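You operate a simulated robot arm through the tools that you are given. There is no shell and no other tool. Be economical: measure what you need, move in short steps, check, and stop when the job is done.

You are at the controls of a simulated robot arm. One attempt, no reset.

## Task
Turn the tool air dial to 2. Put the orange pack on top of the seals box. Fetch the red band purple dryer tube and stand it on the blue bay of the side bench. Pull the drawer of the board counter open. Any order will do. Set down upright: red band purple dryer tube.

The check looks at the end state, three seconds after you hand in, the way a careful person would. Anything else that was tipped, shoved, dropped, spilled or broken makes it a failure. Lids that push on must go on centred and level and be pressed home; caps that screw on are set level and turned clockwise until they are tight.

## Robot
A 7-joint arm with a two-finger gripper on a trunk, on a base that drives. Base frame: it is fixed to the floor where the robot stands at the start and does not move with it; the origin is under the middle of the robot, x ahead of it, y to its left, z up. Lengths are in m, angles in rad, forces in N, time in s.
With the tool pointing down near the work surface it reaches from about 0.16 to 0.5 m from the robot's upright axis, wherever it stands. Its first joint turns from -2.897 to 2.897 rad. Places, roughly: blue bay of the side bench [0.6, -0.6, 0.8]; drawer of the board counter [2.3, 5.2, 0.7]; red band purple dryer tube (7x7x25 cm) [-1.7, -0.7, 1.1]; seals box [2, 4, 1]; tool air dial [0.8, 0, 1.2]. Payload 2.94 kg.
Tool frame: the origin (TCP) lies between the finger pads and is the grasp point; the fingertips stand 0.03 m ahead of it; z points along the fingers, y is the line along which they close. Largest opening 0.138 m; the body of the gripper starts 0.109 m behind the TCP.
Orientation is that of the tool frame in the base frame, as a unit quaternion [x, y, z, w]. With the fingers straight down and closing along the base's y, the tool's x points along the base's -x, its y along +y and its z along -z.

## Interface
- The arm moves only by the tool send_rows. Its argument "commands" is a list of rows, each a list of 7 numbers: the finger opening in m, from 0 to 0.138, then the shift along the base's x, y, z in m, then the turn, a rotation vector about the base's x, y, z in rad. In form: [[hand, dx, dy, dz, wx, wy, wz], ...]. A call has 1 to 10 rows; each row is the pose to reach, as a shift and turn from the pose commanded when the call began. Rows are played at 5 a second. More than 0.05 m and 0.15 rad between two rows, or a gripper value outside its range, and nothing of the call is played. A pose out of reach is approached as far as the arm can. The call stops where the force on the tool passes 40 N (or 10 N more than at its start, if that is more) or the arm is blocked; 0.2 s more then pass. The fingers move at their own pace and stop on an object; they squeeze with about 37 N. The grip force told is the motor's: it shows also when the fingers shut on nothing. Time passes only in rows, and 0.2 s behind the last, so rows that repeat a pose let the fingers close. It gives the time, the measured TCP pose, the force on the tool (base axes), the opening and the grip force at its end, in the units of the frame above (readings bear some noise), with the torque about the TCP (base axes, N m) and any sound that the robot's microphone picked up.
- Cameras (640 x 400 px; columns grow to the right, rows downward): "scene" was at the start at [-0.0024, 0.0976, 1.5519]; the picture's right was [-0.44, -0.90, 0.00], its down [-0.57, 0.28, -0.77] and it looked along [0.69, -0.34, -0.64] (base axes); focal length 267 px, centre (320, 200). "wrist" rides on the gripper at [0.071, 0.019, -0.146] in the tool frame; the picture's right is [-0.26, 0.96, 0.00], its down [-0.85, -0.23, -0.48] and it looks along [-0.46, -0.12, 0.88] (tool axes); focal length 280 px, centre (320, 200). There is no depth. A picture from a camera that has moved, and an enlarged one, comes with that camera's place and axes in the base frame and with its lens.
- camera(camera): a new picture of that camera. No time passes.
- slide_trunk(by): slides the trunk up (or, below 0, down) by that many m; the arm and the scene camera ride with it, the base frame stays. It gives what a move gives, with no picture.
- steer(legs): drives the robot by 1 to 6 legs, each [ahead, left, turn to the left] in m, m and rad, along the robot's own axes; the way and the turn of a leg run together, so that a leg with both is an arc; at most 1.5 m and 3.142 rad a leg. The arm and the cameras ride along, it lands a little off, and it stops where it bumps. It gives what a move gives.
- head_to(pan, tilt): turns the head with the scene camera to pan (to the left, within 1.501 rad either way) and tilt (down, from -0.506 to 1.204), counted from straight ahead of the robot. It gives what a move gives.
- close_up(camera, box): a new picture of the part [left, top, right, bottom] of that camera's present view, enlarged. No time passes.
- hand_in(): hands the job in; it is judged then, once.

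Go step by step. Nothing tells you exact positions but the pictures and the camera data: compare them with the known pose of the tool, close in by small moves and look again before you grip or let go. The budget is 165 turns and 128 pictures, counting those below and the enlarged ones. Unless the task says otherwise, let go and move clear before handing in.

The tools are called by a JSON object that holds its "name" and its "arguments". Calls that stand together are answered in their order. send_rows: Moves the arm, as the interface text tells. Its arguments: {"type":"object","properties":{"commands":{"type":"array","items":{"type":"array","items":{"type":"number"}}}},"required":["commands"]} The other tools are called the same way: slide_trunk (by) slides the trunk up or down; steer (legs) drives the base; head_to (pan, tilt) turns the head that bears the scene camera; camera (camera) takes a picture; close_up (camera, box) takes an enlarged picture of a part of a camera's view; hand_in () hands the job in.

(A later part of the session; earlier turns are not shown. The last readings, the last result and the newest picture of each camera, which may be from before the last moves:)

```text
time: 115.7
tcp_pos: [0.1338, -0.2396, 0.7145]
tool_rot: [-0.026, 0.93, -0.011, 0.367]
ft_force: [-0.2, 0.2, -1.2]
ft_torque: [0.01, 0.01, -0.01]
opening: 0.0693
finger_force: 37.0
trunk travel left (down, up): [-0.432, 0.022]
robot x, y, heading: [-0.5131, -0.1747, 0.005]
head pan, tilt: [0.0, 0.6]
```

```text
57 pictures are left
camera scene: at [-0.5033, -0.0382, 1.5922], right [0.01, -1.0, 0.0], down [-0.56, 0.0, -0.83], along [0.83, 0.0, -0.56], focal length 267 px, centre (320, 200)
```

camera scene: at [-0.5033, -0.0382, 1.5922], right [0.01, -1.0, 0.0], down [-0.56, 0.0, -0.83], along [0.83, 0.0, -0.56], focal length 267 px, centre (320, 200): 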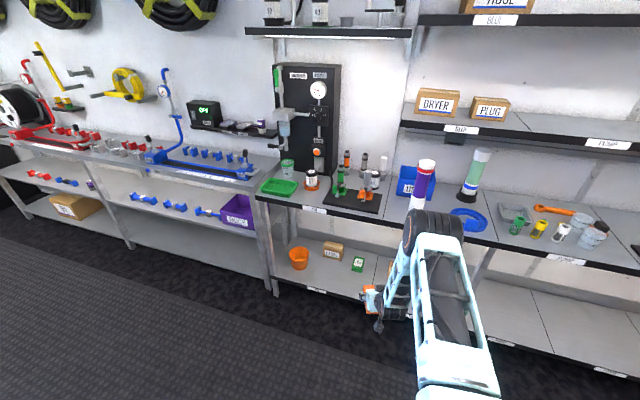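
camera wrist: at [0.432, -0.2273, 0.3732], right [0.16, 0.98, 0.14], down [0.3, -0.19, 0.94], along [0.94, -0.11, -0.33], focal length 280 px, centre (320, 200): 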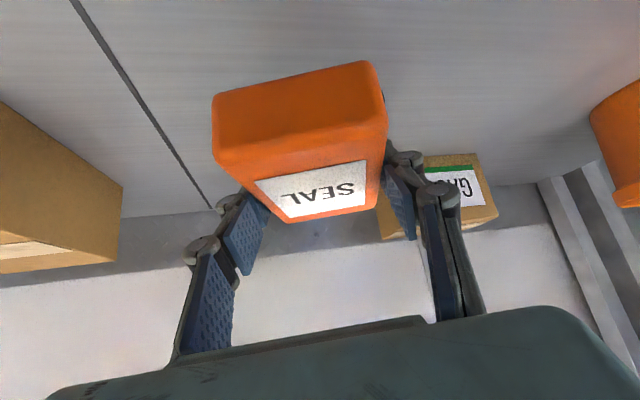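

Now raise the arm, keeping the pack level, and turn left to head for the far end.

{"name": "send_rows", "arguments": {"commands": [[0.04, -0.02, 0, 0.05, 0, 0, 0], [0.04, -0.04, 0, 0.1, 0, 0, 0], [0.04, -0.06, 0, 0.15, 0, 0, 0], [0.04, -0.08, 0, 0.2, 0, 0, 0], [0.04, -0.09, 0, 0.25, 0, 0, 0], [0.04, -0.1, 0, 0.3, 0, 0, 0], [0.04, -0.1, 0, 0.35, 0, 0, 0], [0.04, -0.1, 0, 0.4, 0, 0, 0], [0.04, -0.1, 0, 0.44, 0, 0, 0]]}}

{"name": "steer", "arguments": {"legs": [[0, 0, 1.57]]}}

{"name": "head_to", "arguments": {"pan": -0.2, "tilt": 0.25}}

{"name": "camera", "arguments": {"camera": "scene"}}

```text
refused: row 1 steps farther than a row can; nothing moved
```

```text
time: 119.9
tcp_pos: [-0.4338, 0.4723, 0.7149]
tool_rot: [0.669, -0.646, -0.25, -0.27]
ft_force: [0.2, 0.0, -1.0]
ft_torque: [0.01, 0.02, 0.0]
opening: 0.069
finger_force: 36.9
trunk travel left (down, up): [-0.432, 0.022]
robot x, y, heading: [-0.51, -0.1717, 1.558]
head pan, tilt: [0.0, 0.6]
```

```text
time: 120.7
tcp_pos: [-0.4348, 0.4729, 0.7143]
tool_rot: [0.669, -0.646, -0.25, -0.269]
ft_force: [0.5, -0.4, -1.2]
ft_torque: [0.02, 0.01, 0.01]
opening: 0.069
finger_force: 36.9
trunk travel left (down, up): [-0.432, 0.022]
robot x, y, heading: [-0.5095, -0.1735, 1.56]
head pan, tilt: [-0.201, 0.25]
```

```text
56 pictures are left
camera scene: at [-0.6273, -0.1599, 1.6243], right [0.98, -0.21, 0.0], down [-0.05, -0.24, -0.97], along [0.21, 0.95, -0.25], focal length 267 px, centre (320, 200)
```

scene: 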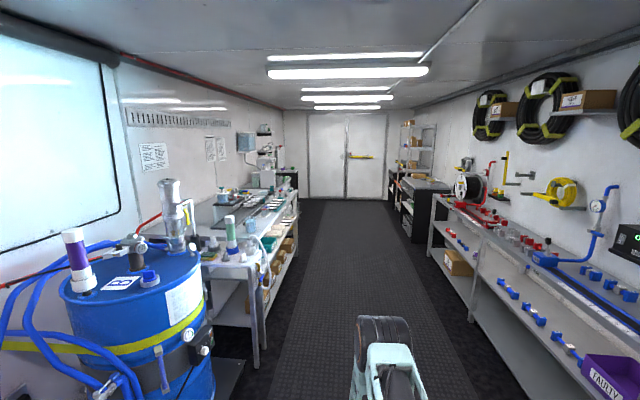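

The room's long axis is tilted ~16° from base y. First raise the arm in smaller steps, then drive down the corridor.

{"name": "send_rows", "arguments": {"commands": [[0.04, 0, -0.015, 0.045, 0, 0, 0], [0.04, 0, -0.03, 0.09, 0, 0, 0], [0.04, 0, -0.045, 0.135, 0, 0, 0], [0.04, 0, -0.06, 0.18, 0, 0, 0], [0.04, 0, -0.07, 0.225, 0, 0, 0], [0.04, 0, -0.08, 0.27, 0, 0, 0], [0.04, 0, -0.09, 0.315, 0, 0, 0], [0.04, 0, -0.09, 0.36, 0, 0, 0], [0.04, 0, -0.09, 0.4, 0, 0, 0], [0.04, 0, -0.09, 0.44, 0, 0, 0]]}}

{"name": "steer", "arguments": {"legs": [[0, 0, -0.28], [1.4, 0, 0], [1.4, 0, 0]]}}

{"name": "head_to", "arguments": {"pan": -0.6, "tilt": 0.3}}

{"name": "camera", "arguments": {"camera": "scene"}}

```text
time: 122.9
tcp_pos: [-0.4331, 0.3814, 1.1524]
tool_rot: [0.669, -0.647, -0.248, -0.268]
ft_force: [0.8, -0.2, -0.2]
ft_torque: [0.0, 0.04, 0.01]
opening: 0.0691
finger_force: 37.4
trunk travel left (down, up): [-0.432, 0.022]
robot x, y, heading: [-0.5137, -0.1729, 1.554]
head pan, tilt: [-0.201, 0.25]
```

```text
time: 137.4
tcp_pos: [0.5361, 3.0199, 1.1512]
tool_rot: [-0.571, 0.734, 0.209, 0.303]
ft_force: [0.3, 0.3, -1.2]
ft_torque: [0.0, -0.03, -0.01]
opening: 0.0689
finger_force: 36.9
trunk travel left (down, up): [-0.432, 0.022]
robot x, y, heading: [0.306, 2.5075, 1.273]
head pan, tilt: [-0.201, 0.25]
```

```text
time: 138.3
tcp_pos: [0.5359, 3.0201, 1.1522]
tool_rot: [-0.57, 0.735, 0.208, 0.302]
ft_force: [0.0, -0.6, -0.8]
ft_torque: [-0.01, 0.0, -0.01]
opening: 0.0691
finger_force: 36.7
trunk travel left (down, up): [-0.432, 0.022]
robot x, y, heading: [0.3029, 2.5077, 1.272]
head pan, tilt: [-0.6, 0.3]
```

```text
55 pictures are left
camera scene: at [0.2277, 2.5308, 1.6197], right [0.62, -0.78, 0.0], down [-0.23, -0.18, -0.96], along [0.75, 0.6, -0.3], focal length 267 px, centre (320, 200)
```

scene: 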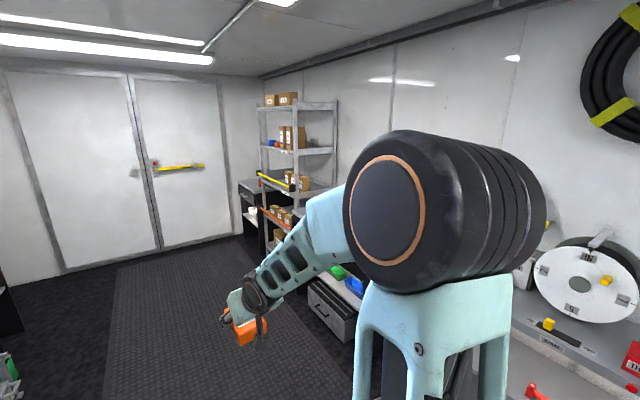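

{"name": "steer", "arguments": {"legs": [[1.0, 0, 0], [0, 0, -1.2]]}}

{"name": "head_to", "arguments": {"pan": 0.25, "tilt": 0.45}}

{"name": "camera", "arguments": {"camera": "scene"}}

```text
time: 146.4
tcp_pos: [1.1572, 3.4104, 1.1523]
tool_rot: [-0.054, 0.928, 0.001, 0.368]
ft_force: [0.6, -0.2, -0.5]
ft_torque: [0.01, -0.02, 0.02]
opening: 0.069
finger_force: 37.1
trunk travel left (down, up): [-0.432, 0.022]
robot x, y, heading: [0.5972, 3.4421, 0.071]
head pan, tilt: [-0.6, 0.3]
```

```text
time: 147.6
tcp_pos: [1.1577, 3.411, 1.1531]
tool_rot: [-0.054, 0.929, 0.001, 0.367]
ft_force: [0.1, 0.5, -1.0]
ft_torque: [-0.03, -0.05, -0.02]
opening: 0.0691
finger_force: 37.3
trunk travel left (down, up): [-0.432, 0.022]
robot x, y, heading: [0.5945, 3.4453, 0.068]
head pan, tilt: [0.25, 0.45]
```

```text
54 pictures are left
camera scene: at [0.5965, 3.6011, 1.6057], right [0.31, -0.95, 0.0], down [-0.41, -0.14, -0.9], along [0.86, 0.28, -0.44], focal length 267 px, centre (320, 200)
```

scene: 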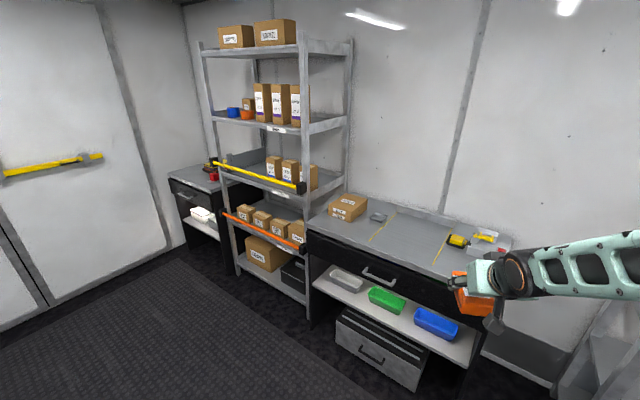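

{"name": "close_up", "arguments": {"camera": "scene", "box": [300, 170, 460, 290]}}

{"name": "close_up", "arguments": {"camera": "scene", "box": [160, 130, 320, 260]}}

```text
3.33 times, centred on (380, 230) of scene
camera zoom: at [0.5965, 3.6011, 1.6057], right [0.31, -0.95, 0.0], down [-0.41, -0.14, -0.9], along [0.86, 0.28, -0.44], focal length 890 px, centre (120, 100)
```

zoom: 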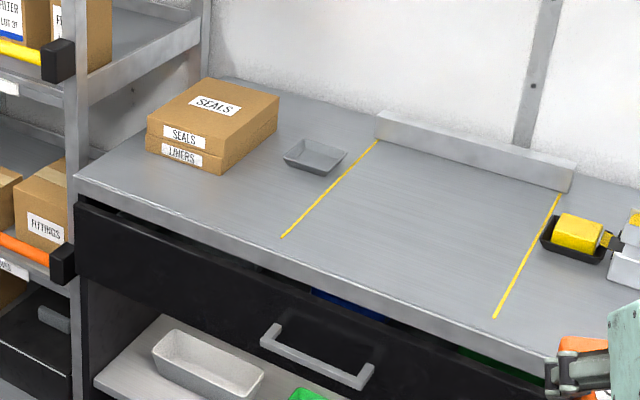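

```text
3.08 times, centred on (240, 195) of scene
camera zoom: at [0.5965, 3.6011, 1.6057], right [0.31, -0.95, 0.0], down [-0.41, -0.14, -0.9], along [0.86, 0.28, -0.44], focal length 822 px, centre (566, 215)
```

zoom: 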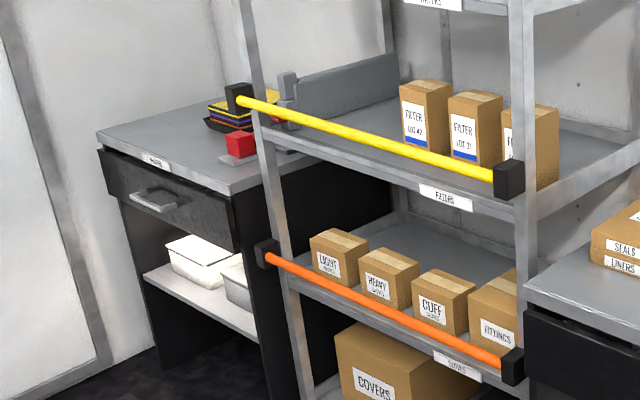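

The SEALS box sits (on LINERS) at the left end of the near counter, about (1.88, 3.86); the board counter with a drawer is beyond the rack. Align with the counter and come nearer.

{"name": "steer", "arguments": {"legs": [[0, 0, -0.35], [0.0, 0.8, 0], [0.2, 0, 0]]}}

{"name": "head_to", "arguments": {"pan": -0.1, "tilt": 0.55}}

{"name": "camera", "arguments": {"camera": "scene"}}

{"name": "camera", "arguments": {"camera": "wrist"}}

```text
time: 157.4
tcp_pos: [1.5283, 3.9421, 1.1526]
tool_rot: [0.112, 0.923, -0.065, 0.361]
ft_force: [0.5, -0.5, -1.3]
ft_torque: [0.01, 0.02, 0.02]
opening: 0.0687
finger_force: 36.6
trunk travel left (down, up): [-0.432, 0.022]
robot x, y, heading: [1.0148, 4.1695, -0.294]
head pan, tilt: [0.25, 0.45]
```

```text
time: 158.2
tcp_pos: [1.53, 3.9408, 1.1523]
tool_rot: [0.112, 0.923, -0.063, 0.362]
ft_force: [-0.8, 0.2, -1.2]
ft_torque: [0.0, -0.01, 0.01]
opening: 0.0689
finger_force: 37.0
trunk travel left (down, up): [-0.432, 0.022]
robot x, y, heading: [1.0127, 4.1686, -0.283]
head pan, tilt: [-0.099, 0.55]
```

```text
51 pictures are left
camera scene: at [1.0621, 4.2869, 1.5967], right [-0.38, -0.93, 0.0], down [-0.48, 0.2, -0.85], along [0.79, -0.32, -0.52], focal length 267 px, centre (320, 200)
```

scene: 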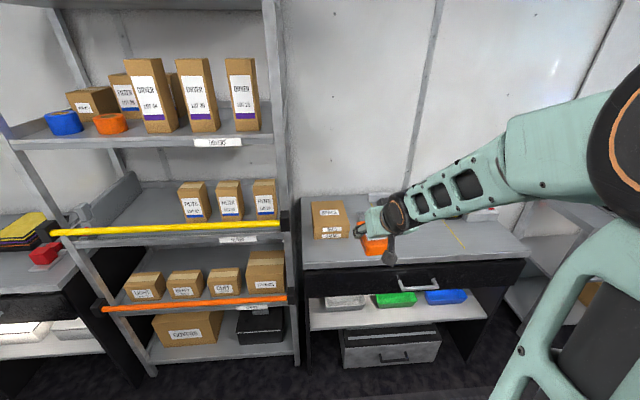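

```text
50 pictures are left
camera wrist: at [1.3875, 3.9997, 1.2108], right [0.43, 0.89, 0.14], down [0.24, -0.26, 0.94], along [0.87, -0.37, -0.32], focal length 280 px, centre (320, 200)
```

wrist: 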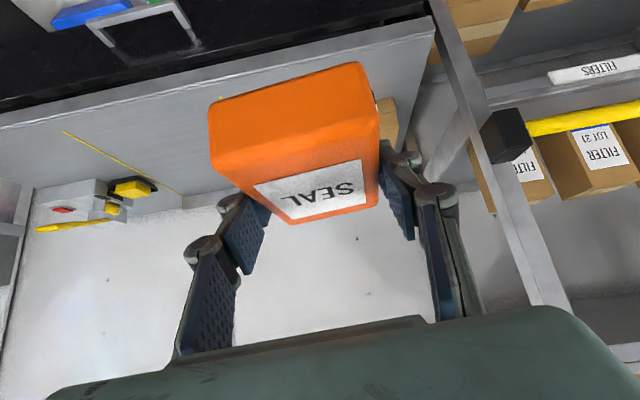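

Seals box top centre ≈ (1.958, 3.876, 0.918). Drive ahead 0.33 and left 0.055, keeping the pack high.

{"name": "steer", "arguments": {"legs": [[0.32, 0.055, 0]]}}

{"name": "camera", "arguments": {"camera": "scene"}}

{"name": "camera", "arguments": {"camera": "wrist"}}

```text
time: 160.4
tcp_pos: [1.8479, 3.8967, 1.1509]
tool_rot: [0.117, 0.923, -0.067, 0.361]
ft_force: [0.5, -0.3, -0.3]
ft_torque: [0.01, -0.01, 0.02]
opening: 0.0688
finger_force: 37.4
trunk travel left (down, up): [-0.432, 0.022]
robot x, y, heading: [1.3347, 4.1258, -0.297]
head pan, tilt: [-0.099, 0.55]
```

```text
49 pictures are left
camera scene: at [1.3849, 4.2458, 1.5967], right [-0.39, -0.92, 0.0], down [-0.48, 0.2, -0.85], along [0.79, -0.33, -0.52], focal length 267 px, centre (320, 200)
```

scene: 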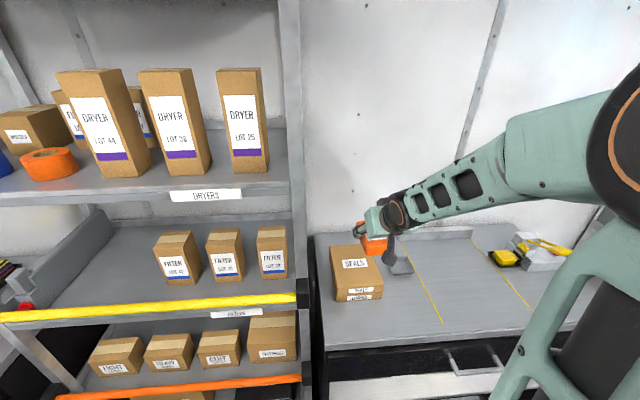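

```text
48 pictures are left
camera wrist: at [1.7077, 3.956, 1.2107], right [0.44, 0.89, 0.14], down [0.23, -0.27, 0.93], along [0.87, -0.38, -0.33], focal length 280 px, centre (320, 200)
```

wrist: 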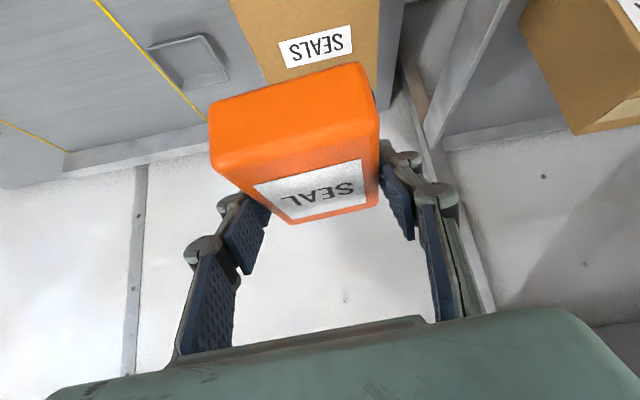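

{"name": "send_rows", "arguments": {"commands": [[0.04, 0.03, -0.006, -0.02, 0, 0, 0], [0.04, 0.06, -0.013, -0.05, 0, 0, 0], [0.04, 0.085, -0.019, -0.09, 0, 0, 0], [0.04, 0.089, -0.019, -0.13, 0, 0, 0], [0.04, 0.089, -0.019, -0.15, 0, 0, 0], [0.04, 0.089, -0.019, -0.15, 0, 0, 0]]}}

{"name": "camera", "arguments": {"camera": "wrist"}}

{"name": "close_up", "arguments": {"camera": "scene", "box": [300, 180, 460, 320]}}

```text
time: 161.8
tcp_pos: [1.9359, 3.8789, 1.0025]
tool_rot: [0.116, 0.923, -0.066, 0.361]
ft_force: [-0.1, -1.4, -1.4]
ft_torque: [0.02, -0.01, 0.0]
opening: 0.0692
finger_force: 37.0
trunk travel left (down, up): [-0.432, 0.022]
robot x, y, heading: [1.334, 4.1292, -0.3]
head pan, tilt: [-0.099, 0.55]
```

```text
47 pictures are left
camera wrist: at [1.7947, 3.9384, 1.0612], right [0.44, 0.89, 0.14], down [0.23, -0.27, 0.94], along [0.87, -0.38, -0.32], focal length 280 px, centre (320, 200)
```

wrist: 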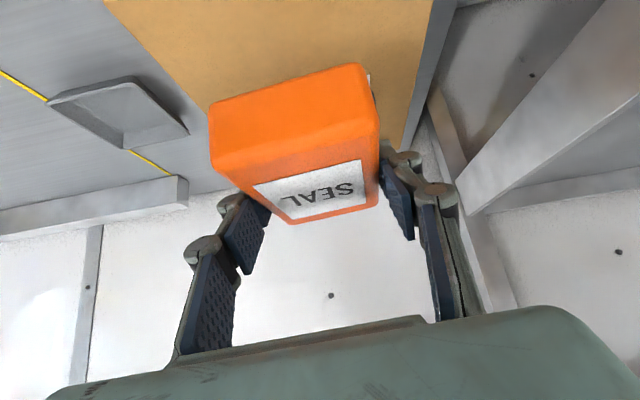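

```text
2.86 times, centred on (380, 250) of scene
camera zoom: at [1.3843, 4.2458, 1.5967], right [-0.39, -0.92, 0.0], down [-0.48, 0.2, -0.85], along [0.79, -0.33, -0.52], focal length 763 px, centre (149, 57)
```

zoom: 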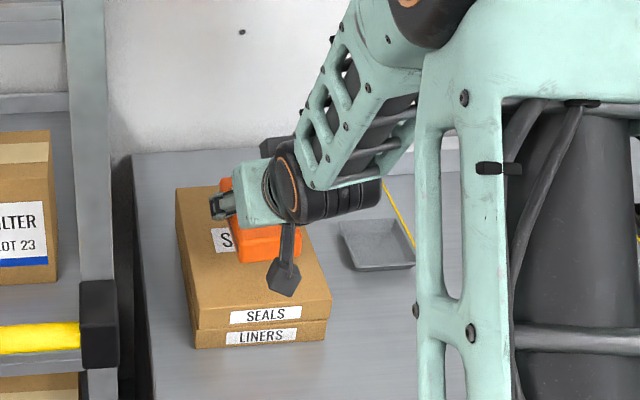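

The pack is over the box, ~15 mm right of centre. Shift left and lower gently.

{"name": "send_rows", "arguments": {"commands": [[0.04, 0.004, 0.015, -0.015, 0, 0, 0], [0.04, 0.004, 0.015, -0.03, 0, 0, 0], [0.04, 0.004, 0.015, -0.036, 0, 0, 0], [0.04, 0.004, 0.015, -0.036, 0, 0, 0]]}}

{"name": "close_up", "arguments": {"camera": "scene", "box": [300, 180, 460, 320]}}

```text
time: 162.8
tcp_pos: [1.9407, 3.8939, 0.966]
tool_rot: [0.116, 0.923, -0.066, 0.361]
ft_force: [0.4, -0.2, -0.7]
ft_torque: [0.0, -0.01, 0.0]
opening: 0.0687
finger_force: 36.6
trunk travel left (down, up): [-0.432, 0.022]
robot x, y, heading: [1.3333, 4.1268, -0.293]
head pan, tilt: [-0.099, 0.55]
```

```text
2.86 times, centred on (380, 250) of scene
camera zoom: at [1.3843, 4.2459, 1.5967], right [-0.39, -0.92, 0.0], down [-0.48, 0.2, -0.85], along [0.79, -0.33, -0.52], focal length 763 px, centre (149, 57)
```

zoom: 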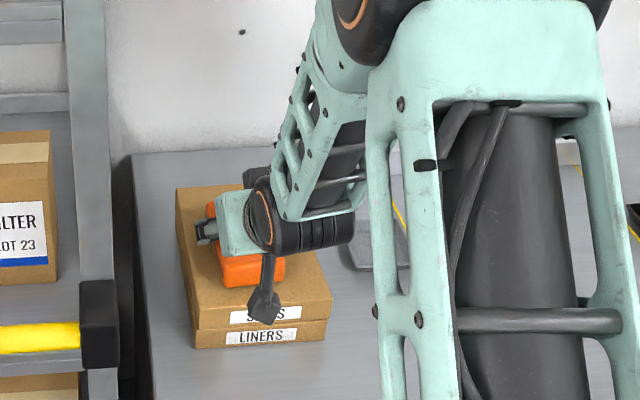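

{"name": "send_rows", "arguments": {"commands": [[0.04, 0, 0, -0.005, 0, 0, 0], [0.04, 0, 0, -0.01, 0, 0, 0], [0.04, 0, 0, -0.015, 0, 0, 0], [0.04, 0, 0, -0.019, 0, 0, 0], [0.04, 0, 0, -0.023, 0, 0, 0]]}}

{"name": "close_up", "arguments": {"camera": "scene", "box": [300, 180, 460, 320]}}

{"name": "camera", "arguments": {"camera": "wrist"}}

```text
time: 163.8
tcp_pos: [1.9453, 3.8927, 0.9583]
tool_rot: [0.115, 0.919, -0.067, 0.372]
ft_force: [-3.8, 0.8, 18.8]
ft_torque: [0.92, 0.62, 0.21]
opening: 0.0691
finger_force: 37.1
trunk travel left (down, up): [-0.432, 0.022]
robot x, y, heading: [1.3353, 4.1274, -0.295]
head pan, tilt: [-0.099, 0.55]
stopped in row 4: the force on the tool passed its limit at 43 N (the readings are from after the stop); the commanded pose is now the measured one
```

```text
2.86 times, centred on (380, 250) of scene
camera zoom: at [1.381, 4.247, 1.5967], right [-0.39, -0.92, 0.0], down [-0.48, 0.2, -0.85], along [0.79, -0.33, -0.52], focal length 763 px, centre (149, 57)
```

zoom: 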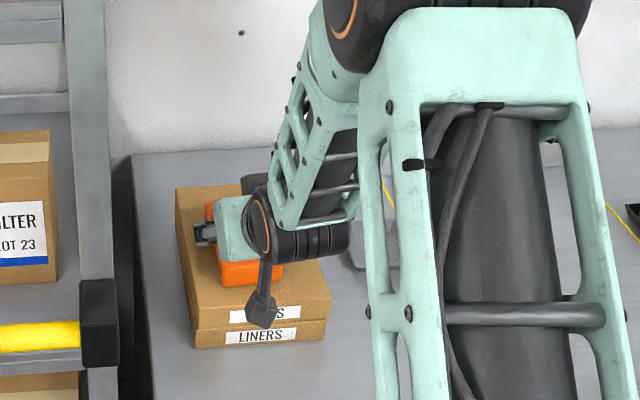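

```text
43 pictures are left
camera wrist: at [1.8035, 3.9516, 1.013], right [0.44, 0.89, 0.15], down [0.21, -0.26, 0.94], along [0.87, -0.38, -0.3], focal length 280 px, centre (320, 200)
```

wrist: 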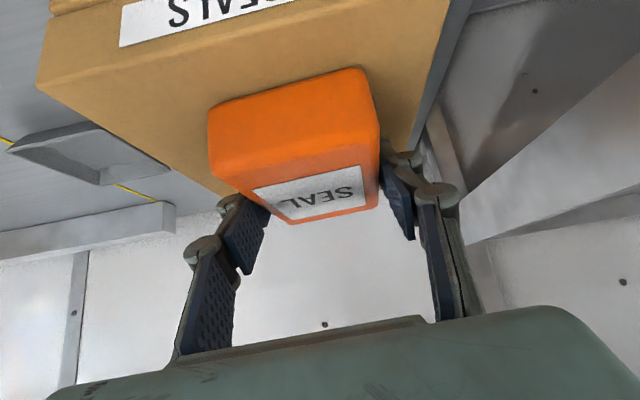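

Contact. Ease up slightly, release, and retreat along the fingers.

{"name": "send_rows", "arguments": {"commands": [[0.05, -0.001, 0, 0.002, 0, 0, 0], [0.08, -0.001, 0, 0.002, 0, 0, 0], [0.1, -0.001, 0, 0.002, 0, 0, 0], [0.1, -0.001, 0, 0.002, 0, 0, 0], [0.1, -0.025, 0.008, 0.03, 0, 0, 0], [0.1, -0.05, 0.016, 0.065, 0, 0, 0], [0.1, -0.07, 0.022, 0.11, 0, 0, 0], [0.1, -0.09, 0.028, 0.15, 0, 0, 0]]}}

{"name": "camera", "arguments": {"camera": "wrist"}}

{"name": "camera", "arguments": {"camera": "scene"}}

```text
time: 165.6
tcp_pos: [1.8527, 3.9202, 1.1028]
tool_rot: [0.115, 0.92, -0.067, 0.368]
ft_force: [-0.1, -0.8, 0.6]
ft_torque: [-0.04, -0.02, 0.02]
opening: 0.0999
finger_force: 0.1
trunk travel left (down, up): [-0.432, 0.022]
robot x, y, heading: [1.338, 4.1297, -0.3]
head pan, tilt: [-0.099, 0.55]
```

```text
42 pictures are left
camera wrist: at [1.7116, 3.9797, 1.1605], right [0.44, 0.89, 0.14], down [0.22, -0.26, 0.94], along [0.87, -0.38, -0.31], focal length 280 px, centre (320, 200)
```

wrist: 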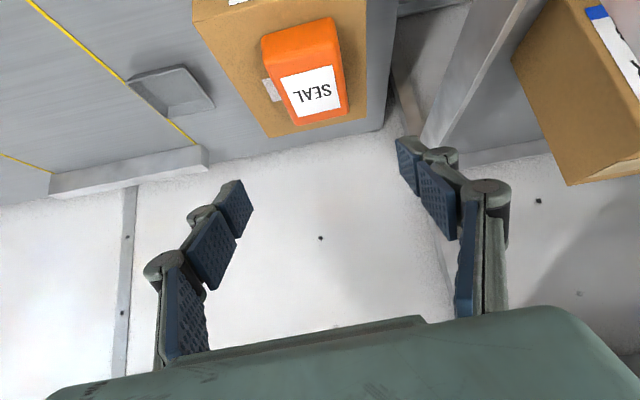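

```text
41 pictures are left
camera scene: at [1.3829, 4.2463, 1.5966], right [-0.39, -0.92, 0.0], down [-0.48, 0.2, -0.85], along [0.79, -0.33, -0.52], focal length 267 px, centre (320, 200)
```

scene: 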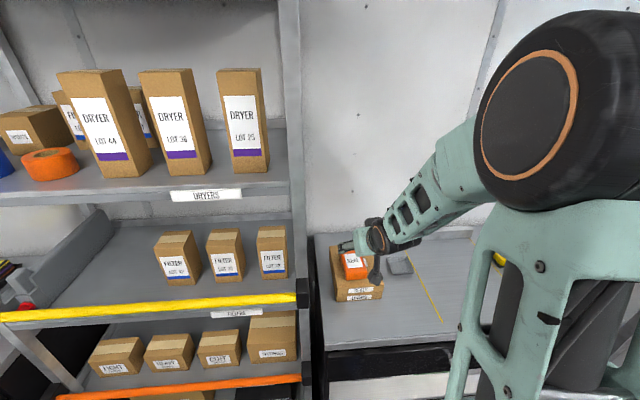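

The orange pack lies flat on the seals box. Back off and strafe left to the board counter.

{"name": "steer", "arguments": {"legs": [[-0.45, 0, 0], [0, 1.25, 0]]}}

{"name": "head_to", "arguments": {"pan": -0.1, "tilt": 0.6}}

{"name": "camera", "arguments": {"camera": "scene"}}

{"name": "camera", "arguments": {"camera": "wrist"}}

```text
time: 179.0
tcp_pos: [1.7859, 5.2367, 1.1051]
tool_rot: [0.115, 0.921, -0.066, 0.367]
ft_force: [-0.2, -0.1, -0.2]
ft_torque: [-0.02, -0.02, -0.04]
opening: 0.0999
finger_force: 0.1
trunk travel left (down, up): [-0.432, 0.022]
robot x, y, heading: [1.2707, 5.4439, -0.299]
head pan, tilt: [-0.099, 0.55]
```

```text
time: 179.6
tcp_pos: [1.7857, 5.2364, 1.1038]
tool_rot: [0.115, 0.92, -0.066, 0.368]
ft_force: [0.4, -0.1, 0.5]
ft_torque: [0.02, 0.01, 0.0]
opening: 0.1001
finger_force: 0.1
trunk travel left (down, up): [-0.432, 0.022]
robot x, y, heading: [1.2709, 5.4454, -0.299]
head pan, tilt: [-0.099, 0.6]
```

```text
40 pictures are left
camera scene: at [1.3139, 5.5631, 1.5922], right [-0.39, -0.92, 0.0], down [-0.52, 0.22, -0.83], along [0.76, -0.32, -0.56], focal length 267 px, centre (320, 200)
```

scene: 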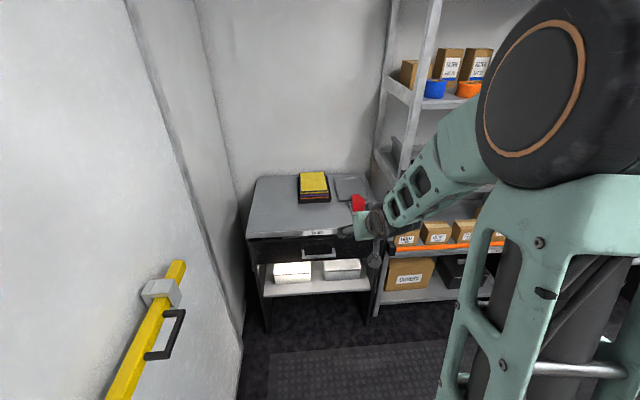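

```text
39 pictures are left
camera wrist: at [1.6444, 5.2962, 1.16], right [0.44, 0.89, 0.14], down [0.22, -0.26, 0.94], along [0.87, -0.38, -0.31], focal length 280 px, centre (320, 200)
```

wrist: 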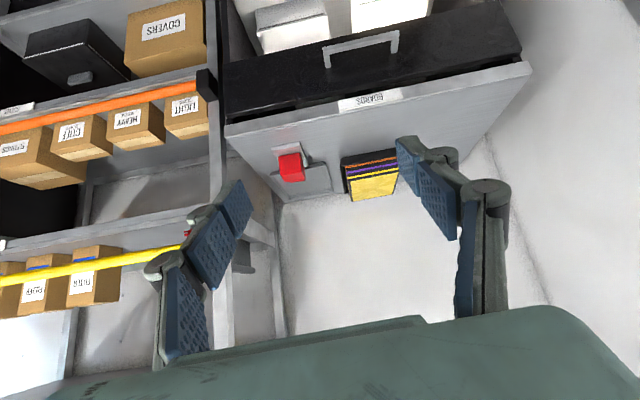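

Handle bar is at about (2.078, 5.241, 0.73). Lower the trunk, pitch the tool flatter, and roll so the fingers close above/below the bar.

{"name": "slide_trunk", "arguments": {"by": -0.36}}

{"name": "send_rows", "arguments": {"commands": [[0.1, 0.01, 0, 0.02, -0.0442, -0.1433, 0], [0.1, 0.02, -0.005, 0.03, -0.0885, -0.2865, 0], [0.1, 0.02, -0.005, 0.03, -0.0885, -0.2865, 0]]}}

{"name": "send_rows", "arguments": {"commands": [[0.1, 0, 0, 0, -0.124, 0.038, 0.075], [0.1, 0, 0, 0, -0.249, 0.077, 0.149], [0.1, 0, 0, 0, -0.373, 0.115, 0.224], [0.1, 0, 0, 0, -0.497, 0.154, 0.298], [0.1, 0, 0, 0, -0.622, 0.192, 0.373], [0.1, 0, 0, 0, -0.746, 0.23, 0.447], [0.1, 0, 0, 0, -0.87, 0.269, 0.522], [0.1, 0, 0, 0, -0.995, 0.307, 0.596], [0.1, 0, 0, 0, -1.119, 0.346, 0.671], [0.1, 0, 0, 0, -1.243, 0.384, 0.745]]}}

{"name": "camera", "arguments": {"camera": "wrist"}}

{"name": "camera", "arguments": {"camera": "scene"}}

```text
time: 183.1
tcp_pos: [1.7867, 5.2379, 0.7425]
tool_rot: [0.116, 0.92, -0.067, 0.367]
ft_force: [-0.1, -0.6, -0.1]
ft_torque: [0.0, 0.04, 0.02]
opening: 0.0999
finger_force: 0.1
trunk travel left (down, up): [-0.072, 0.382]
robot x, y, heading: [1.2664, 5.4456, -0.294]
head pan, tilt: [-0.099, 0.6]
```

```text
time: 183.9
tcp_pos: [1.8066, 5.2319, 0.773]
tool_rot: [0.108, 0.854, -0.09, 0.502]
ft_force: [-0.5, -0.1, 0.1]
ft_torque: [-0.01, 0.0, 0.03]
opening: 0.1002
finger_force: 0.0
trunk travel left (down, up): [-0.072, 0.382]
robot x, y, heading: [1.2691, 5.446, -0.3]
head pan, tilt: [-0.099, 0.6]
```

```text
time: 186.1
tcp_pos: [1.8056, 5.2318, 0.7727]
tool_rot: [-0.509, 0.698, -0.399, 0.308]
ft_force: [-0.5, -0.2, 0.7]
ft_torque: [0.0, 0.0, -0.01]
opening: 0.1003
finger_force: 0.1
trunk travel left (down, up): [-0.072, 0.382]
robot x, y, heading: [1.2667, 5.4431, -0.3]
head pan, tilt: [-0.099, 0.6]
```

```text
38 pictures are left
camera wrist: at [1.6536, 5.2011, 0.8284], right [-0.37, 0.41, -0.83], down [-0.04, 0.89, 0.45], along [0.93, 0.21, -0.31], focal length 280 px, centre (320, 200)
```

wrist: 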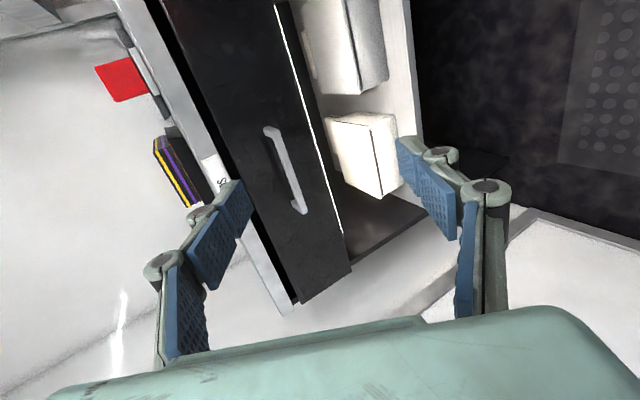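

```text
37 pictures are left
camera scene: at [1.3139, 5.5631, 1.2322], right [-0.39, -0.92, 0.0], down [-0.52, 0.22, -0.83], along [0.76, -0.32, -0.56], focal length 267 px, centre (320, 200)
```

scene: 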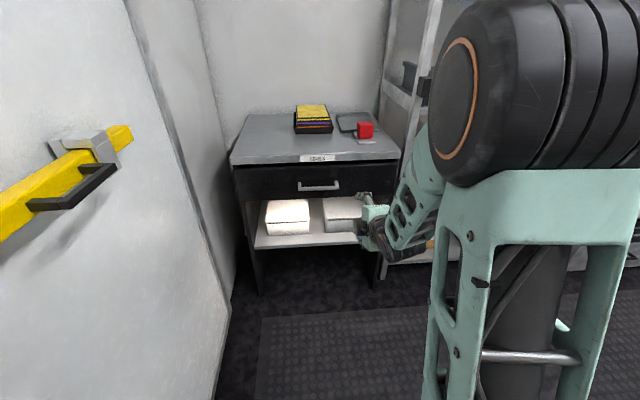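

Bar ≈ (2.095, 5.233, 0.715) and parallel to the tool x. Drive closer and flatten the tool a bit more.

{"name": "steer", "arguments": {"legs": [[0.15, 0.08, 0]]}}

{"name": "send_rows", "arguments": {"commands": [[0.06, 0.02, -0.003, -0.01, -0.03, -0.095, 0], [0.06, 0.035, -0.006, -0.02, -0.059, -0.191, 0], [0.06, 0.05, -0.009, -0.033, -0.059, -0.191, 0], [0.06, 0.05, -0.009, -0.033, -0.059, -0.191, 0]]}}

{"name": "camera", "arguments": {"camera": "wrist"}}

{"name": "camera", "arguments": {"camera": "scene"}}

```text
time: 187.6
tcp_pos: [1.9718, 5.2655, 0.7733]
tool_rot: [-0.508, 0.698, -0.399, 0.308]
ft_force: [-0.4, -0.2, 0.5]
ft_torque: [-0.03, 0.01, 0.04]
opening: 0.1001
finger_force: 0.1
trunk travel left (down, up): [-0.072, 0.382]
robot x, y, heading: [1.4359, 5.4754, -0.297]
head pan, tilt: [-0.099, 0.6]
```

```text
time: 188.6
tcp_pos: [2.0227, 5.2558, 0.7398]
tool_rot: [-0.477, 0.653, -0.465, 0.359]
ft_force: [-0.2, -0.1, 0.2]
ft_torque: [-0.02, -0.01, 0.0]
opening: 0.0601
finger_force: 0.1
trunk travel left (down, up): [-0.072, 0.382]
robot x, y, heading: [1.4368, 5.4759, -0.298]
head pan, tilt: [-0.099, 0.6]
```

```text
36 pictures are left
camera wrist: at [1.863, 5.2281, 0.7664], right [-0.2, 0.36, -0.91], down [-0.12, 0.91, 0.39], along [0.97, 0.19, -0.14], focal length 280 px, centre (320, 200)
```

wrist: 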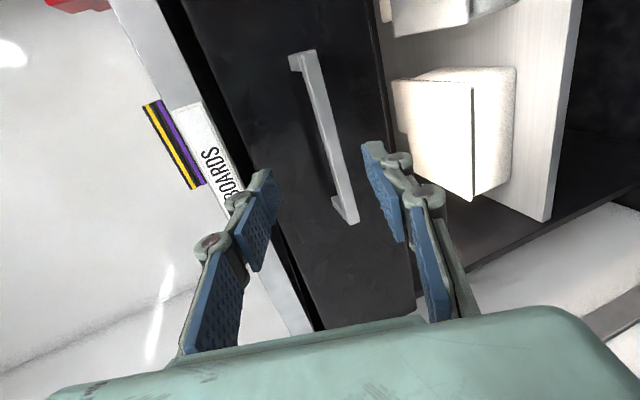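

```text
35 pictures are left
camera scene: at [1.4799, 5.5958, 1.2322], right [-0.39, -0.92, 0.0], down [-0.52, 0.22, -0.83], along [0.76, -0.32, -0.56], focal length 267 px, centre (320, 200)
```

scene: 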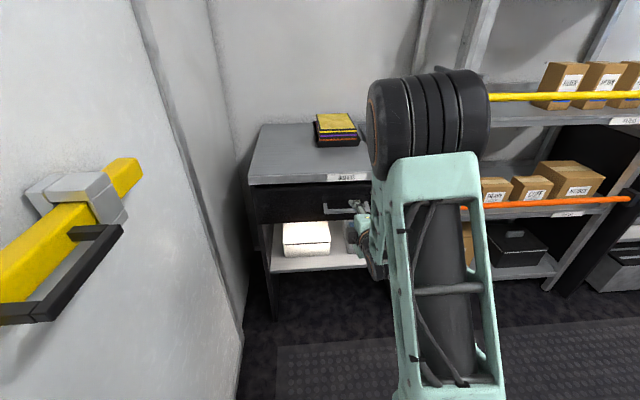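

{"name": "send_rows", "arguments": {"commands": [[0.06, 0.02, -0.006, -0.012, 0, 0, 0], [0.06, 0.04, -0.013, -0.02, 0, 0, 0], [0.06, 0.056, -0.018, -0.025, 0, 0, 0], [0.06, 0.056, -0.018, -0.025, 0, 0, 0]]}}

{"name": "camera", "arguments": {"camera": "wrist"}}

```text
time: 189.6
tcp_pos: [2.0788, 5.2381, 0.7156]
tool_rot: [-0.477, 0.654, -0.466, 0.358]
ft_force: [0.9, -0.9, -0.4]
ft_torque: [-0.01, 0.0, 0.01]
opening: 0.0599
finger_force: 0.1
trunk travel left (down, up): [-0.072, 0.382]
robot x, y, heading: [1.4341, 5.4778, -0.302]
head pan, tilt: [-0.099, 0.6]
```

```text
34 pictures are left
camera wrist: at [1.9192, 5.2098, 0.7425], right [-0.2, 0.36, -0.91], down [-0.12, 0.91, 0.39], along [0.97, 0.19, -0.14], focal length 280 px, centre (320, 200)
```

wrist: 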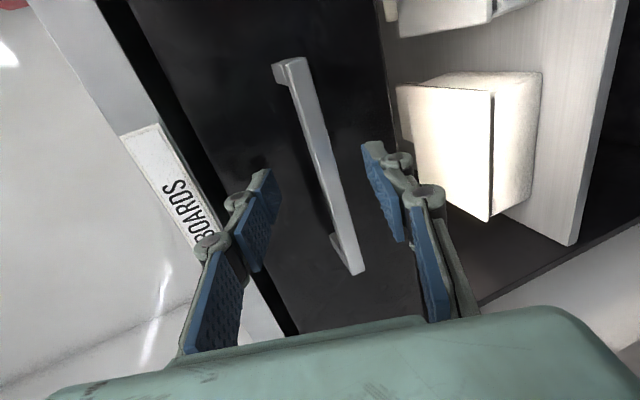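

Bar is still ~5 cm ahead of the TCP and well aligned. Advance 4 cm.

{"name": "send_rows", "arguments": {"commands": [[0.06, 0.012, -0.003, -0.004, 0, 0, 0], [0.06, 0.024, -0.006, -0.008, 0, 0, 0], [0.06, 0.037, -0.009, -0.012, 0, 0, 0], [0.06, 0.037, -0.009, -0.012, 0, 0, 0]]}}

{"name": "camera", "arguments": {"camera": "wrist"}}

```text
time: 190.6
tcp_pos: [2.1149, 5.2298, 0.7041]
tool_rot: [-0.477, 0.654, -0.465, 0.359]
ft_force: [-2.5, 1.7, 2.0]
ft_torque: [-0.03, -0.03, -0.07]
opening: 0.0684
finger_force: 0.9
trunk travel left (down, up): [-0.072, 0.382]
robot x, y, heading: [1.4331, 5.4768, -0.299]
head pan, tilt: [-0.099, 0.6]
```

```text
33 pictures are left
camera wrist: at [1.9552, 5.2013, 0.7303], right [-0.21, 0.36, -0.91], down [-0.12, 0.91, 0.39], along [0.97, 0.19, -0.14], focal length 280 px, centre (320, 200)
```

wrist: 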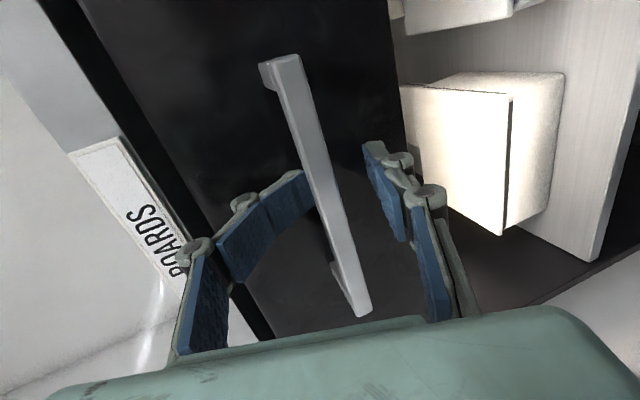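

The upper finger touched the drawer face because of the pitch. Back off, flatten to horizontal, then re-approach.

{"name": "send_rows", "arguments": {"commands": [[0.06, -0.02, 0.006, 0, 0, 0, 0], [0.06, -0.033, 0.011, -0.003, -0.03, -0.1, 0], [0.06, -0.033, 0.011, -0.006, -0.06, -0.2, 0], [0.06, -0.033, 0.011, -0.008, -0.091, -0.296, 0], [0.06, -0.033, 0.011, -0.008, -0.091, -0.296, 0]]}}

{"name": "camera", "arguments": {"camera": "wrist"}}

```text
time: 191.8
tcp_pos: [2.081, 5.2403, 0.6961]
tool_rot: [-0.419, 0.572, -0.56, 0.43]
ft_force: [0.2, 0.4, 0.1]
ft_torque: [0.03, 0.01, -0.04]
opening: 0.0601
finger_force: 0.0
trunk travel left (down, up): [-0.072, 0.382]
robot x, y, heading: [1.4362, 5.4807, -0.294]
head pan, tilt: [-0.099, 0.6]
```

```text
32 pictures are left
camera wrist: at [1.9217, 5.212, 0.6768], right [0.08, 0.27, -0.96], down [-0.22, 0.94, 0.25], along [0.97, 0.19, 0.13], focal length 280 px, centre (320, 200)
```

wrist: 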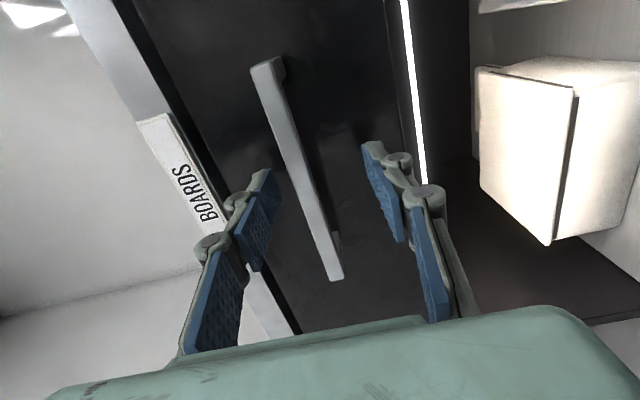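

Tool is horizontal now; the bar is ~18 mm above its line. Raise and advance.

{"name": "send_rows", "arguments": {"commands": [[0.06, 0, 0, 0.017, 0, 0, 0], [0.06, 0.015, -0.004, 0.017, 0, 0, 0], [0.06, 0.028, -0.008, 0.017, 0, 0, 0], [0.06, 0.038, -0.0115, 0.017, 0, 0, 0], [0.06, 0.038, -0.0115, 0.017, 0, 0, 0]]}}

{"name": "camera", "arguments": {"camera": "wrist"}}

```text
time: 192.7
tcp_pos: [2.104, 5.2335, 0.7154]
tool_rot: [-0.418, 0.571, -0.562, 0.429]
ft_force: [-43.3, 15.9, 16.5]
ft_torque: [-0.4, -0.69, -0.48]
opening: 0.0453
finger_force: 17.6
trunk travel left (down, up): [-0.072, 0.382]
robot x, y, heading: [1.4376, 5.4778, -0.295]
head pan, tilt: [-0.099, 0.6]
stopped in row 4: the force on the tool passed its limit at 54 N (the readings are from after the stop); the commanded pose is now the measured one
```

```text
31 pictures are left
camera wrist: at [1.9435, 5.206, 0.6971], right [0.08, 0.27, -0.96], down [-0.22, 0.94, 0.25], along [0.97, 0.19, 0.13], focal length 280 px, centre (320, 200)
```

wrist: 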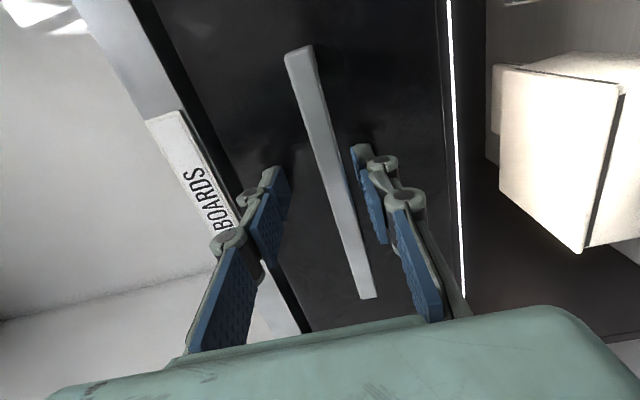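

Something is blocking — likely the upper finger on the countertop overhang. Back off, narrow the opening, lower to the bar's height (~0.707), and retry.

{"name": "send_rows", "arguments": {"commands": [[0.045, -0.02, 0.006, 0, 0, 0, 0], [0.038, -0.04, 0.012, -0.004, 0, 0, 0], [0.038, -0.04, 0.012, -0.008, 0, 0, 0], [0.038, -0.04, 0.012, -0.008, 0, 0, 0]]}}

{"name": "camera", "arguments": {"camera": "wrist"}}

```text
time: 193.7
tcp_pos: [2.0684, 5.2451, 0.7009]
tool_rot: [-0.421, 0.573, -0.558, 0.428]
ft_force: [0.0, 0.1, 0.0]
ft_torque: [0.01, 0.04, -0.02]
opening: 0.0381
finger_force: 0.0
trunk travel left (down, up): [-0.072, 0.382]
robot x, y, heading: [1.4345, 5.4755, -0.295]
head pan, tilt: [-0.099, 0.6]
```

```text
30 pictures are left
camera wrist: at [1.9078, 5.2172, 0.6838], right [0.07, 0.27, -0.96], down [-0.22, 0.94, 0.25], along [0.97, 0.19, 0.12], focal length 280 px, centre (320, 200)
```

wrist: 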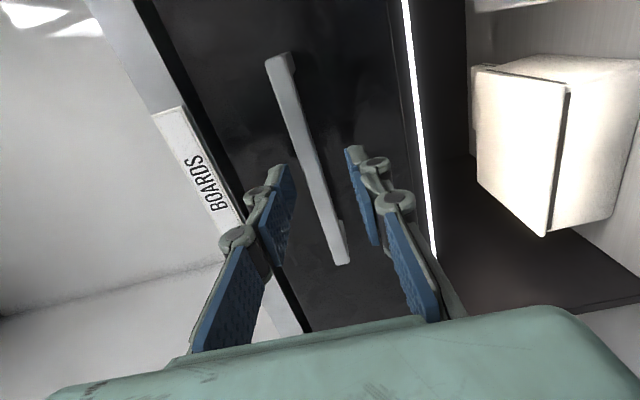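

{"name": "send_rows", "arguments": {"commands": [[0.038, 0, 0, 0.007, 0, 0, 0], [0.038, 0.012, -0.004, 0.007, 0, 0, 0], [0.038, 0.022, -0.007, 0.007, 0, 0, 0], [0.038, 0.031, -0.0095, 0.007, 0, 0, 0], [0.038, 0.04, -0.012, 0.007, 0, 0, 0], [0.038, 0.04, -0.012, 0.007, 0, 0, 0]]}}

{"name": "camera", "arguments": {"camera": "wrist"}}

```text
time: 195.1
tcp_pos: [2.105, 5.233, 0.7092]
tool_rot: [-0.42, 0.573, -0.558, 0.428]
ft_force: [-31.0, 12.7, 4.1]
ft_torque: [-0.22, -0.44, -0.33]
opening: 0.0375
finger_force: 0.0
trunk travel left (down, up): [-0.072, 0.382]
robot x, y, heading: [1.4333, 5.4754, -0.292]
head pan, tilt: [-0.099, 0.6]
```

```text
29 pictures are left
camera wrist: at [1.9439, 5.2061, 0.6921], right [0.07, 0.27, -0.96], down [-0.22, 0.94, 0.25], along [0.97, 0.19, 0.12], focal length 280 px, centre (320, 200)
```

wrist: 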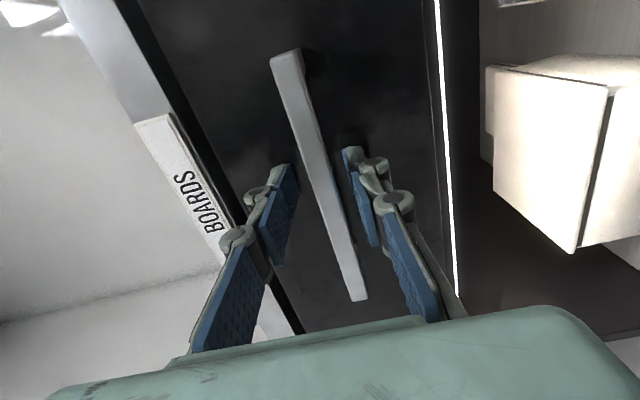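

Fingertips appear to rest against the drawer face with the bar between them. Close on it.

{"name": "send_rows", "arguments": {"commands": [[0.02, -0.002, 0.001, 0, 0, 0, 0], [0.005, -0.002, 0.001, 0, 0, 0, 0], [0.0, -0.002, 0.001, 0, 0, 0, 0], [0.0, -0.002, 0.001, 0, 0, 0, 0]]}}

{"name": "camera", "arguments": {"camera": "wrist"}}

```text
time: 196.1
tcp_pos: [2.1053, 5.2334, 0.7047]
tool_rot: [-0.422, 0.576, -0.556, 0.426]
ft_force: [-3.1, -1.6, -17.5]
ft_torque: [-1.05, -0.17, -0.05]
opening: 0.0108
finger_force: 37.6
trunk travel left (down, up): [-0.072, 0.382]
robot x, y, heading: [1.4326, 5.4745, -0.297]
head pan, tilt: [-0.099, 0.6]
```

```text
28 pictures are left
camera wrist: at [1.9452, 5.2057, 0.6885], right [0.06, 0.28, -0.96], down [-0.21, 0.94, 0.26], along [0.97, 0.19, 0.12], focal length 280 px, centre (320, 200)
```

wrist: 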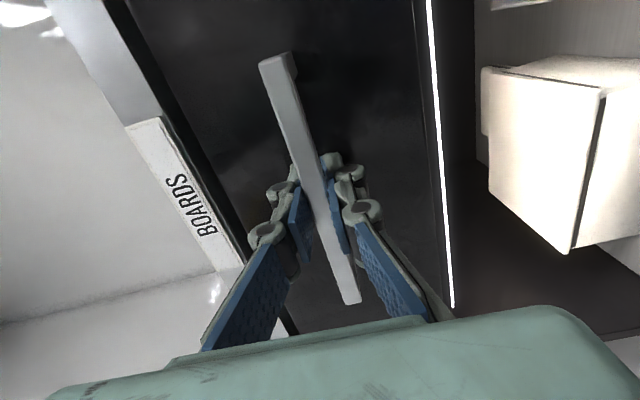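

The bar is firmly gripped (11 mm). Pull back gently with the arm.

{"name": "send_rows", "arguments": {"commands": [[0.0, -0.01, 0.003, 0.002, 0, 0, 0], [0.0, -0.024, 0.0075, 0.002, 0, 0, 0], [0.0, -0.038, 0.012, 0.002, 0, 0, 0], [0.0, -0.052, 0.016, 0.002, 0, 0, 0], [0.0, -0.067, 0.021, 0.002, 0, 0, 0], [0.0, -0.081, 0.025, 0.002, 0, 0, 0]]}}

{"name": "camera", "arguments": {"camera": "wrist"}}

```text
time: 197.4
tcp_pos: [2.0254, 5.2594, 0.7052]
tool_rot: [-0.423, 0.578, -0.554, 0.424]
ft_force: [0.6, 4.6, -32.6]
ft_torque: [-0.87, -0.27, 0.08]
opening: 0.0107
finger_force: 37.0
trunk travel left (down, up): [-0.072, 0.382]
robot x, y, heading: [1.4322, 5.4755, -0.292]
head pan, tilt: [-0.099, 0.6]
```

```text
27 pictures are left
camera wrist: at [1.8642, 5.2321, 0.6894], right [0.06, 0.28, -0.96], down [-0.21, 0.94, 0.26], along [0.98, 0.19, 0.11], focal length 280 px, centre (320, 200)
```

wrist: 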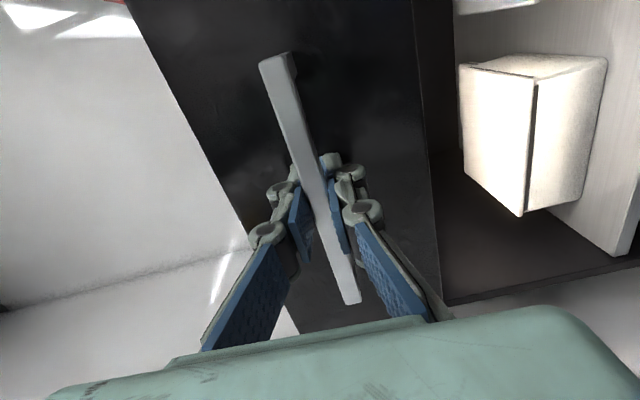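

The drawer slides out (8 cm). Relieve the vertical strain and pull more by backing the base.

{"name": "send_rows", "arguments": {"commands": [[0.0, 0, 0, -0.003, 0, 0, 0], [0.0, 0, 0, -0.005, 0, 0, 0]]}}

{"name": "steer", "arguments": {"legs": [[-0.1, 0, 0]]}}

{"name": "camera", "arguments": {"camera": "scene"}}

```text
time: 198.1
tcp_pos: [2.0272, 5.2592, 0.7041]
tool_rot: [-0.421, 0.575, -0.557, 0.427]
ft_force: [3.1, 7.6, -19.3]
ft_torque: [-0.92, -0.16, -0.72]
opening: 0.0108
finger_force: 37.0
trunk travel left (down, up): [-0.072, 0.382]
robot x, y, heading: [1.432, 5.4778, -0.296]
head pan, tilt: [-0.099, 0.6]
```

```text
time: 199.2
tcp_pos: [1.9309, 5.2899, 0.7047]
tool_rot: [-0.422, 0.574, -0.555, 0.429]
ft_force: [6.0, 19.2, -13.2]
ft_torque: [-0.87, -0.1, -0.51]
opening: 0.011
finger_force: 36.6
trunk travel left (down, up): [-0.072, 0.382]
robot x, y, heading: [1.3374, 5.5075, -0.299]
head pan, tilt: [-0.099, 0.6]
```

```text
26 pictures are left
camera scene: at [1.3871, 5.6258, 1.232], right [-0.39, -0.92, 0.0], down [-0.52, 0.22, -0.82], along [0.76, -0.32, -0.57], focal length 267 px, centre (320, 200)
```

scene: 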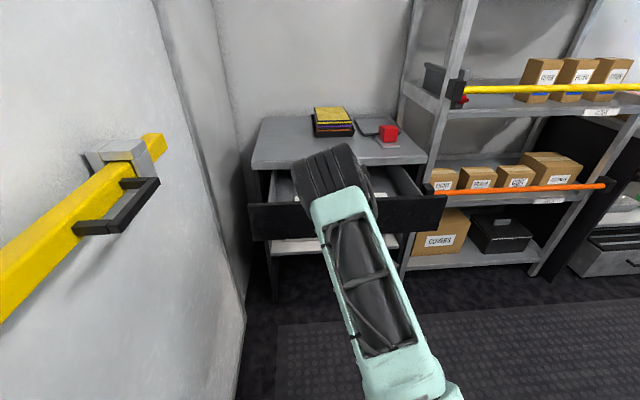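

Drawer is ~18 cm out. Relieve side strain and pull a bit more.

{"name": "send_rows", "arguments": {"commands": [[0.0, 0.001, 0.004, -0.002, 0, 0, 0], [0.0, 0.001, 0.004, -0.002, 0, 0, 0]]}}

{"name": "steer", "arguments": {"legs": [[-0.08, 0, 0]]}}

{"name": "camera", "arguments": {"camera": "scene"}}

```text
time: 199.8
tcp_pos: [1.9311, 5.2898, 0.7053]
tool_rot: [-0.42, 0.573, -0.559, 0.427]
ft_force: [-3.2, -11.2, 3.1]
ft_torque: [-0.8, 0.08, -0.07]
opening: 0.0109
finger_force: 36.8
trunk travel left (down, up): [-0.072, 0.382]
robot x, y, heading: [1.3417, 5.5039, -0.298]
head pan, tilt: [-0.099, 0.6]
```

```text
time: 200.8
tcp_pos: [1.8555, 5.3145, 0.7047]
tool_rot: [-0.42, 0.574, -0.557, 0.429]
ft_force: [-6.1, -17.6, 7.7]
ft_torque: [-0.71, 0.05, -0.12]
opening: 0.0113
finger_force: 37.1
trunk travel left (down, up): [-0.072, 0.382]
robot x, y, heading: [1.266, 5.5295, -0.291]
head pan, tilt: [-0.099, 0.6]
```

```text
25 pictures are left
camera scene: at [1.3093, 5.6472, 1.2323], right [-0.39, -0.92, 0.0], down [-0.52, 0.22, -0.83], along [0.76, -0.32, -0.56], focal length 267 px, centre (320, 200)
```

scene: 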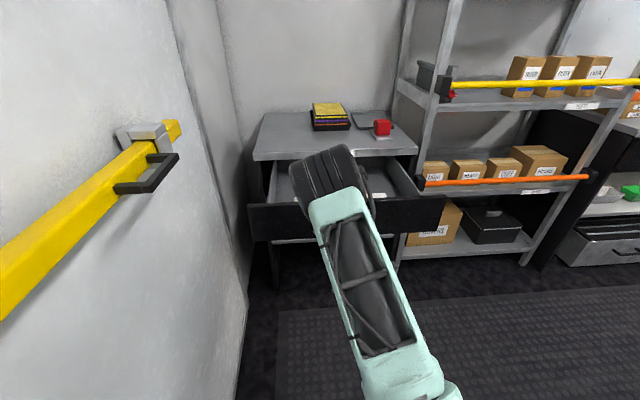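

{"name": "send_rows", "arguments": {"commands": [[0.0, 0, -0.002, 0.0005, 0, 0, 0]]}}

{"name": "steer", "arguments": {"legs": [[-0.06, 0, 0]]}}

{"name": "camera", "arguments": {"camera": "wrist"}}

```text
time: 201.2
tcp_pos: [1.8577, 5.3142, 0.7051]
tool_rot: [-0.421, 0.573, -0.558, 0.427]
ft_force: [0.8, 4.3, 1.1]
ft_torque: [-1.0, -0.02, -0.97]
opening: 0.0109
finger_force: 37.1
trunk travel left (down, up): [-0.072, 0.382]
robot x, y, heading: [1.2642, 5.5324, -0.299]
head pan, tilt: [-0.099, 0.6]
```

```text
time: 202.2
tcp_pos: [1.7987, 5.3339, 0.7056]
tool_rot: [-0.421, 0.572, -0.557, 0.43]
ft_force: [3.8, 13.4, -0.5]
ft_torque: [-0.76, -0.1, -0.11]
opening: 0.0113
finger_force: 36.7
trunk travel left (down, up): [-0.072, 0.382]
robot x, y, heading: [1.2051, 5.5477, -0.296]
head pan, tilt: [-0.099, 0.6]
```

```text
24 pictures are left
camera wrist: at [1.639, 5.3045, 0.6871], right [0.07, 0.27, -0.96], down [-0.22, 0.94, 0.25], along [0.97, 0.2, 0.12], focal length 280 px, centre (320, 200)
```

wrist: 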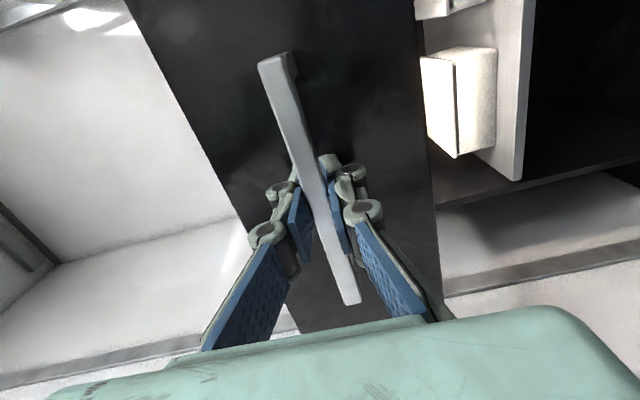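

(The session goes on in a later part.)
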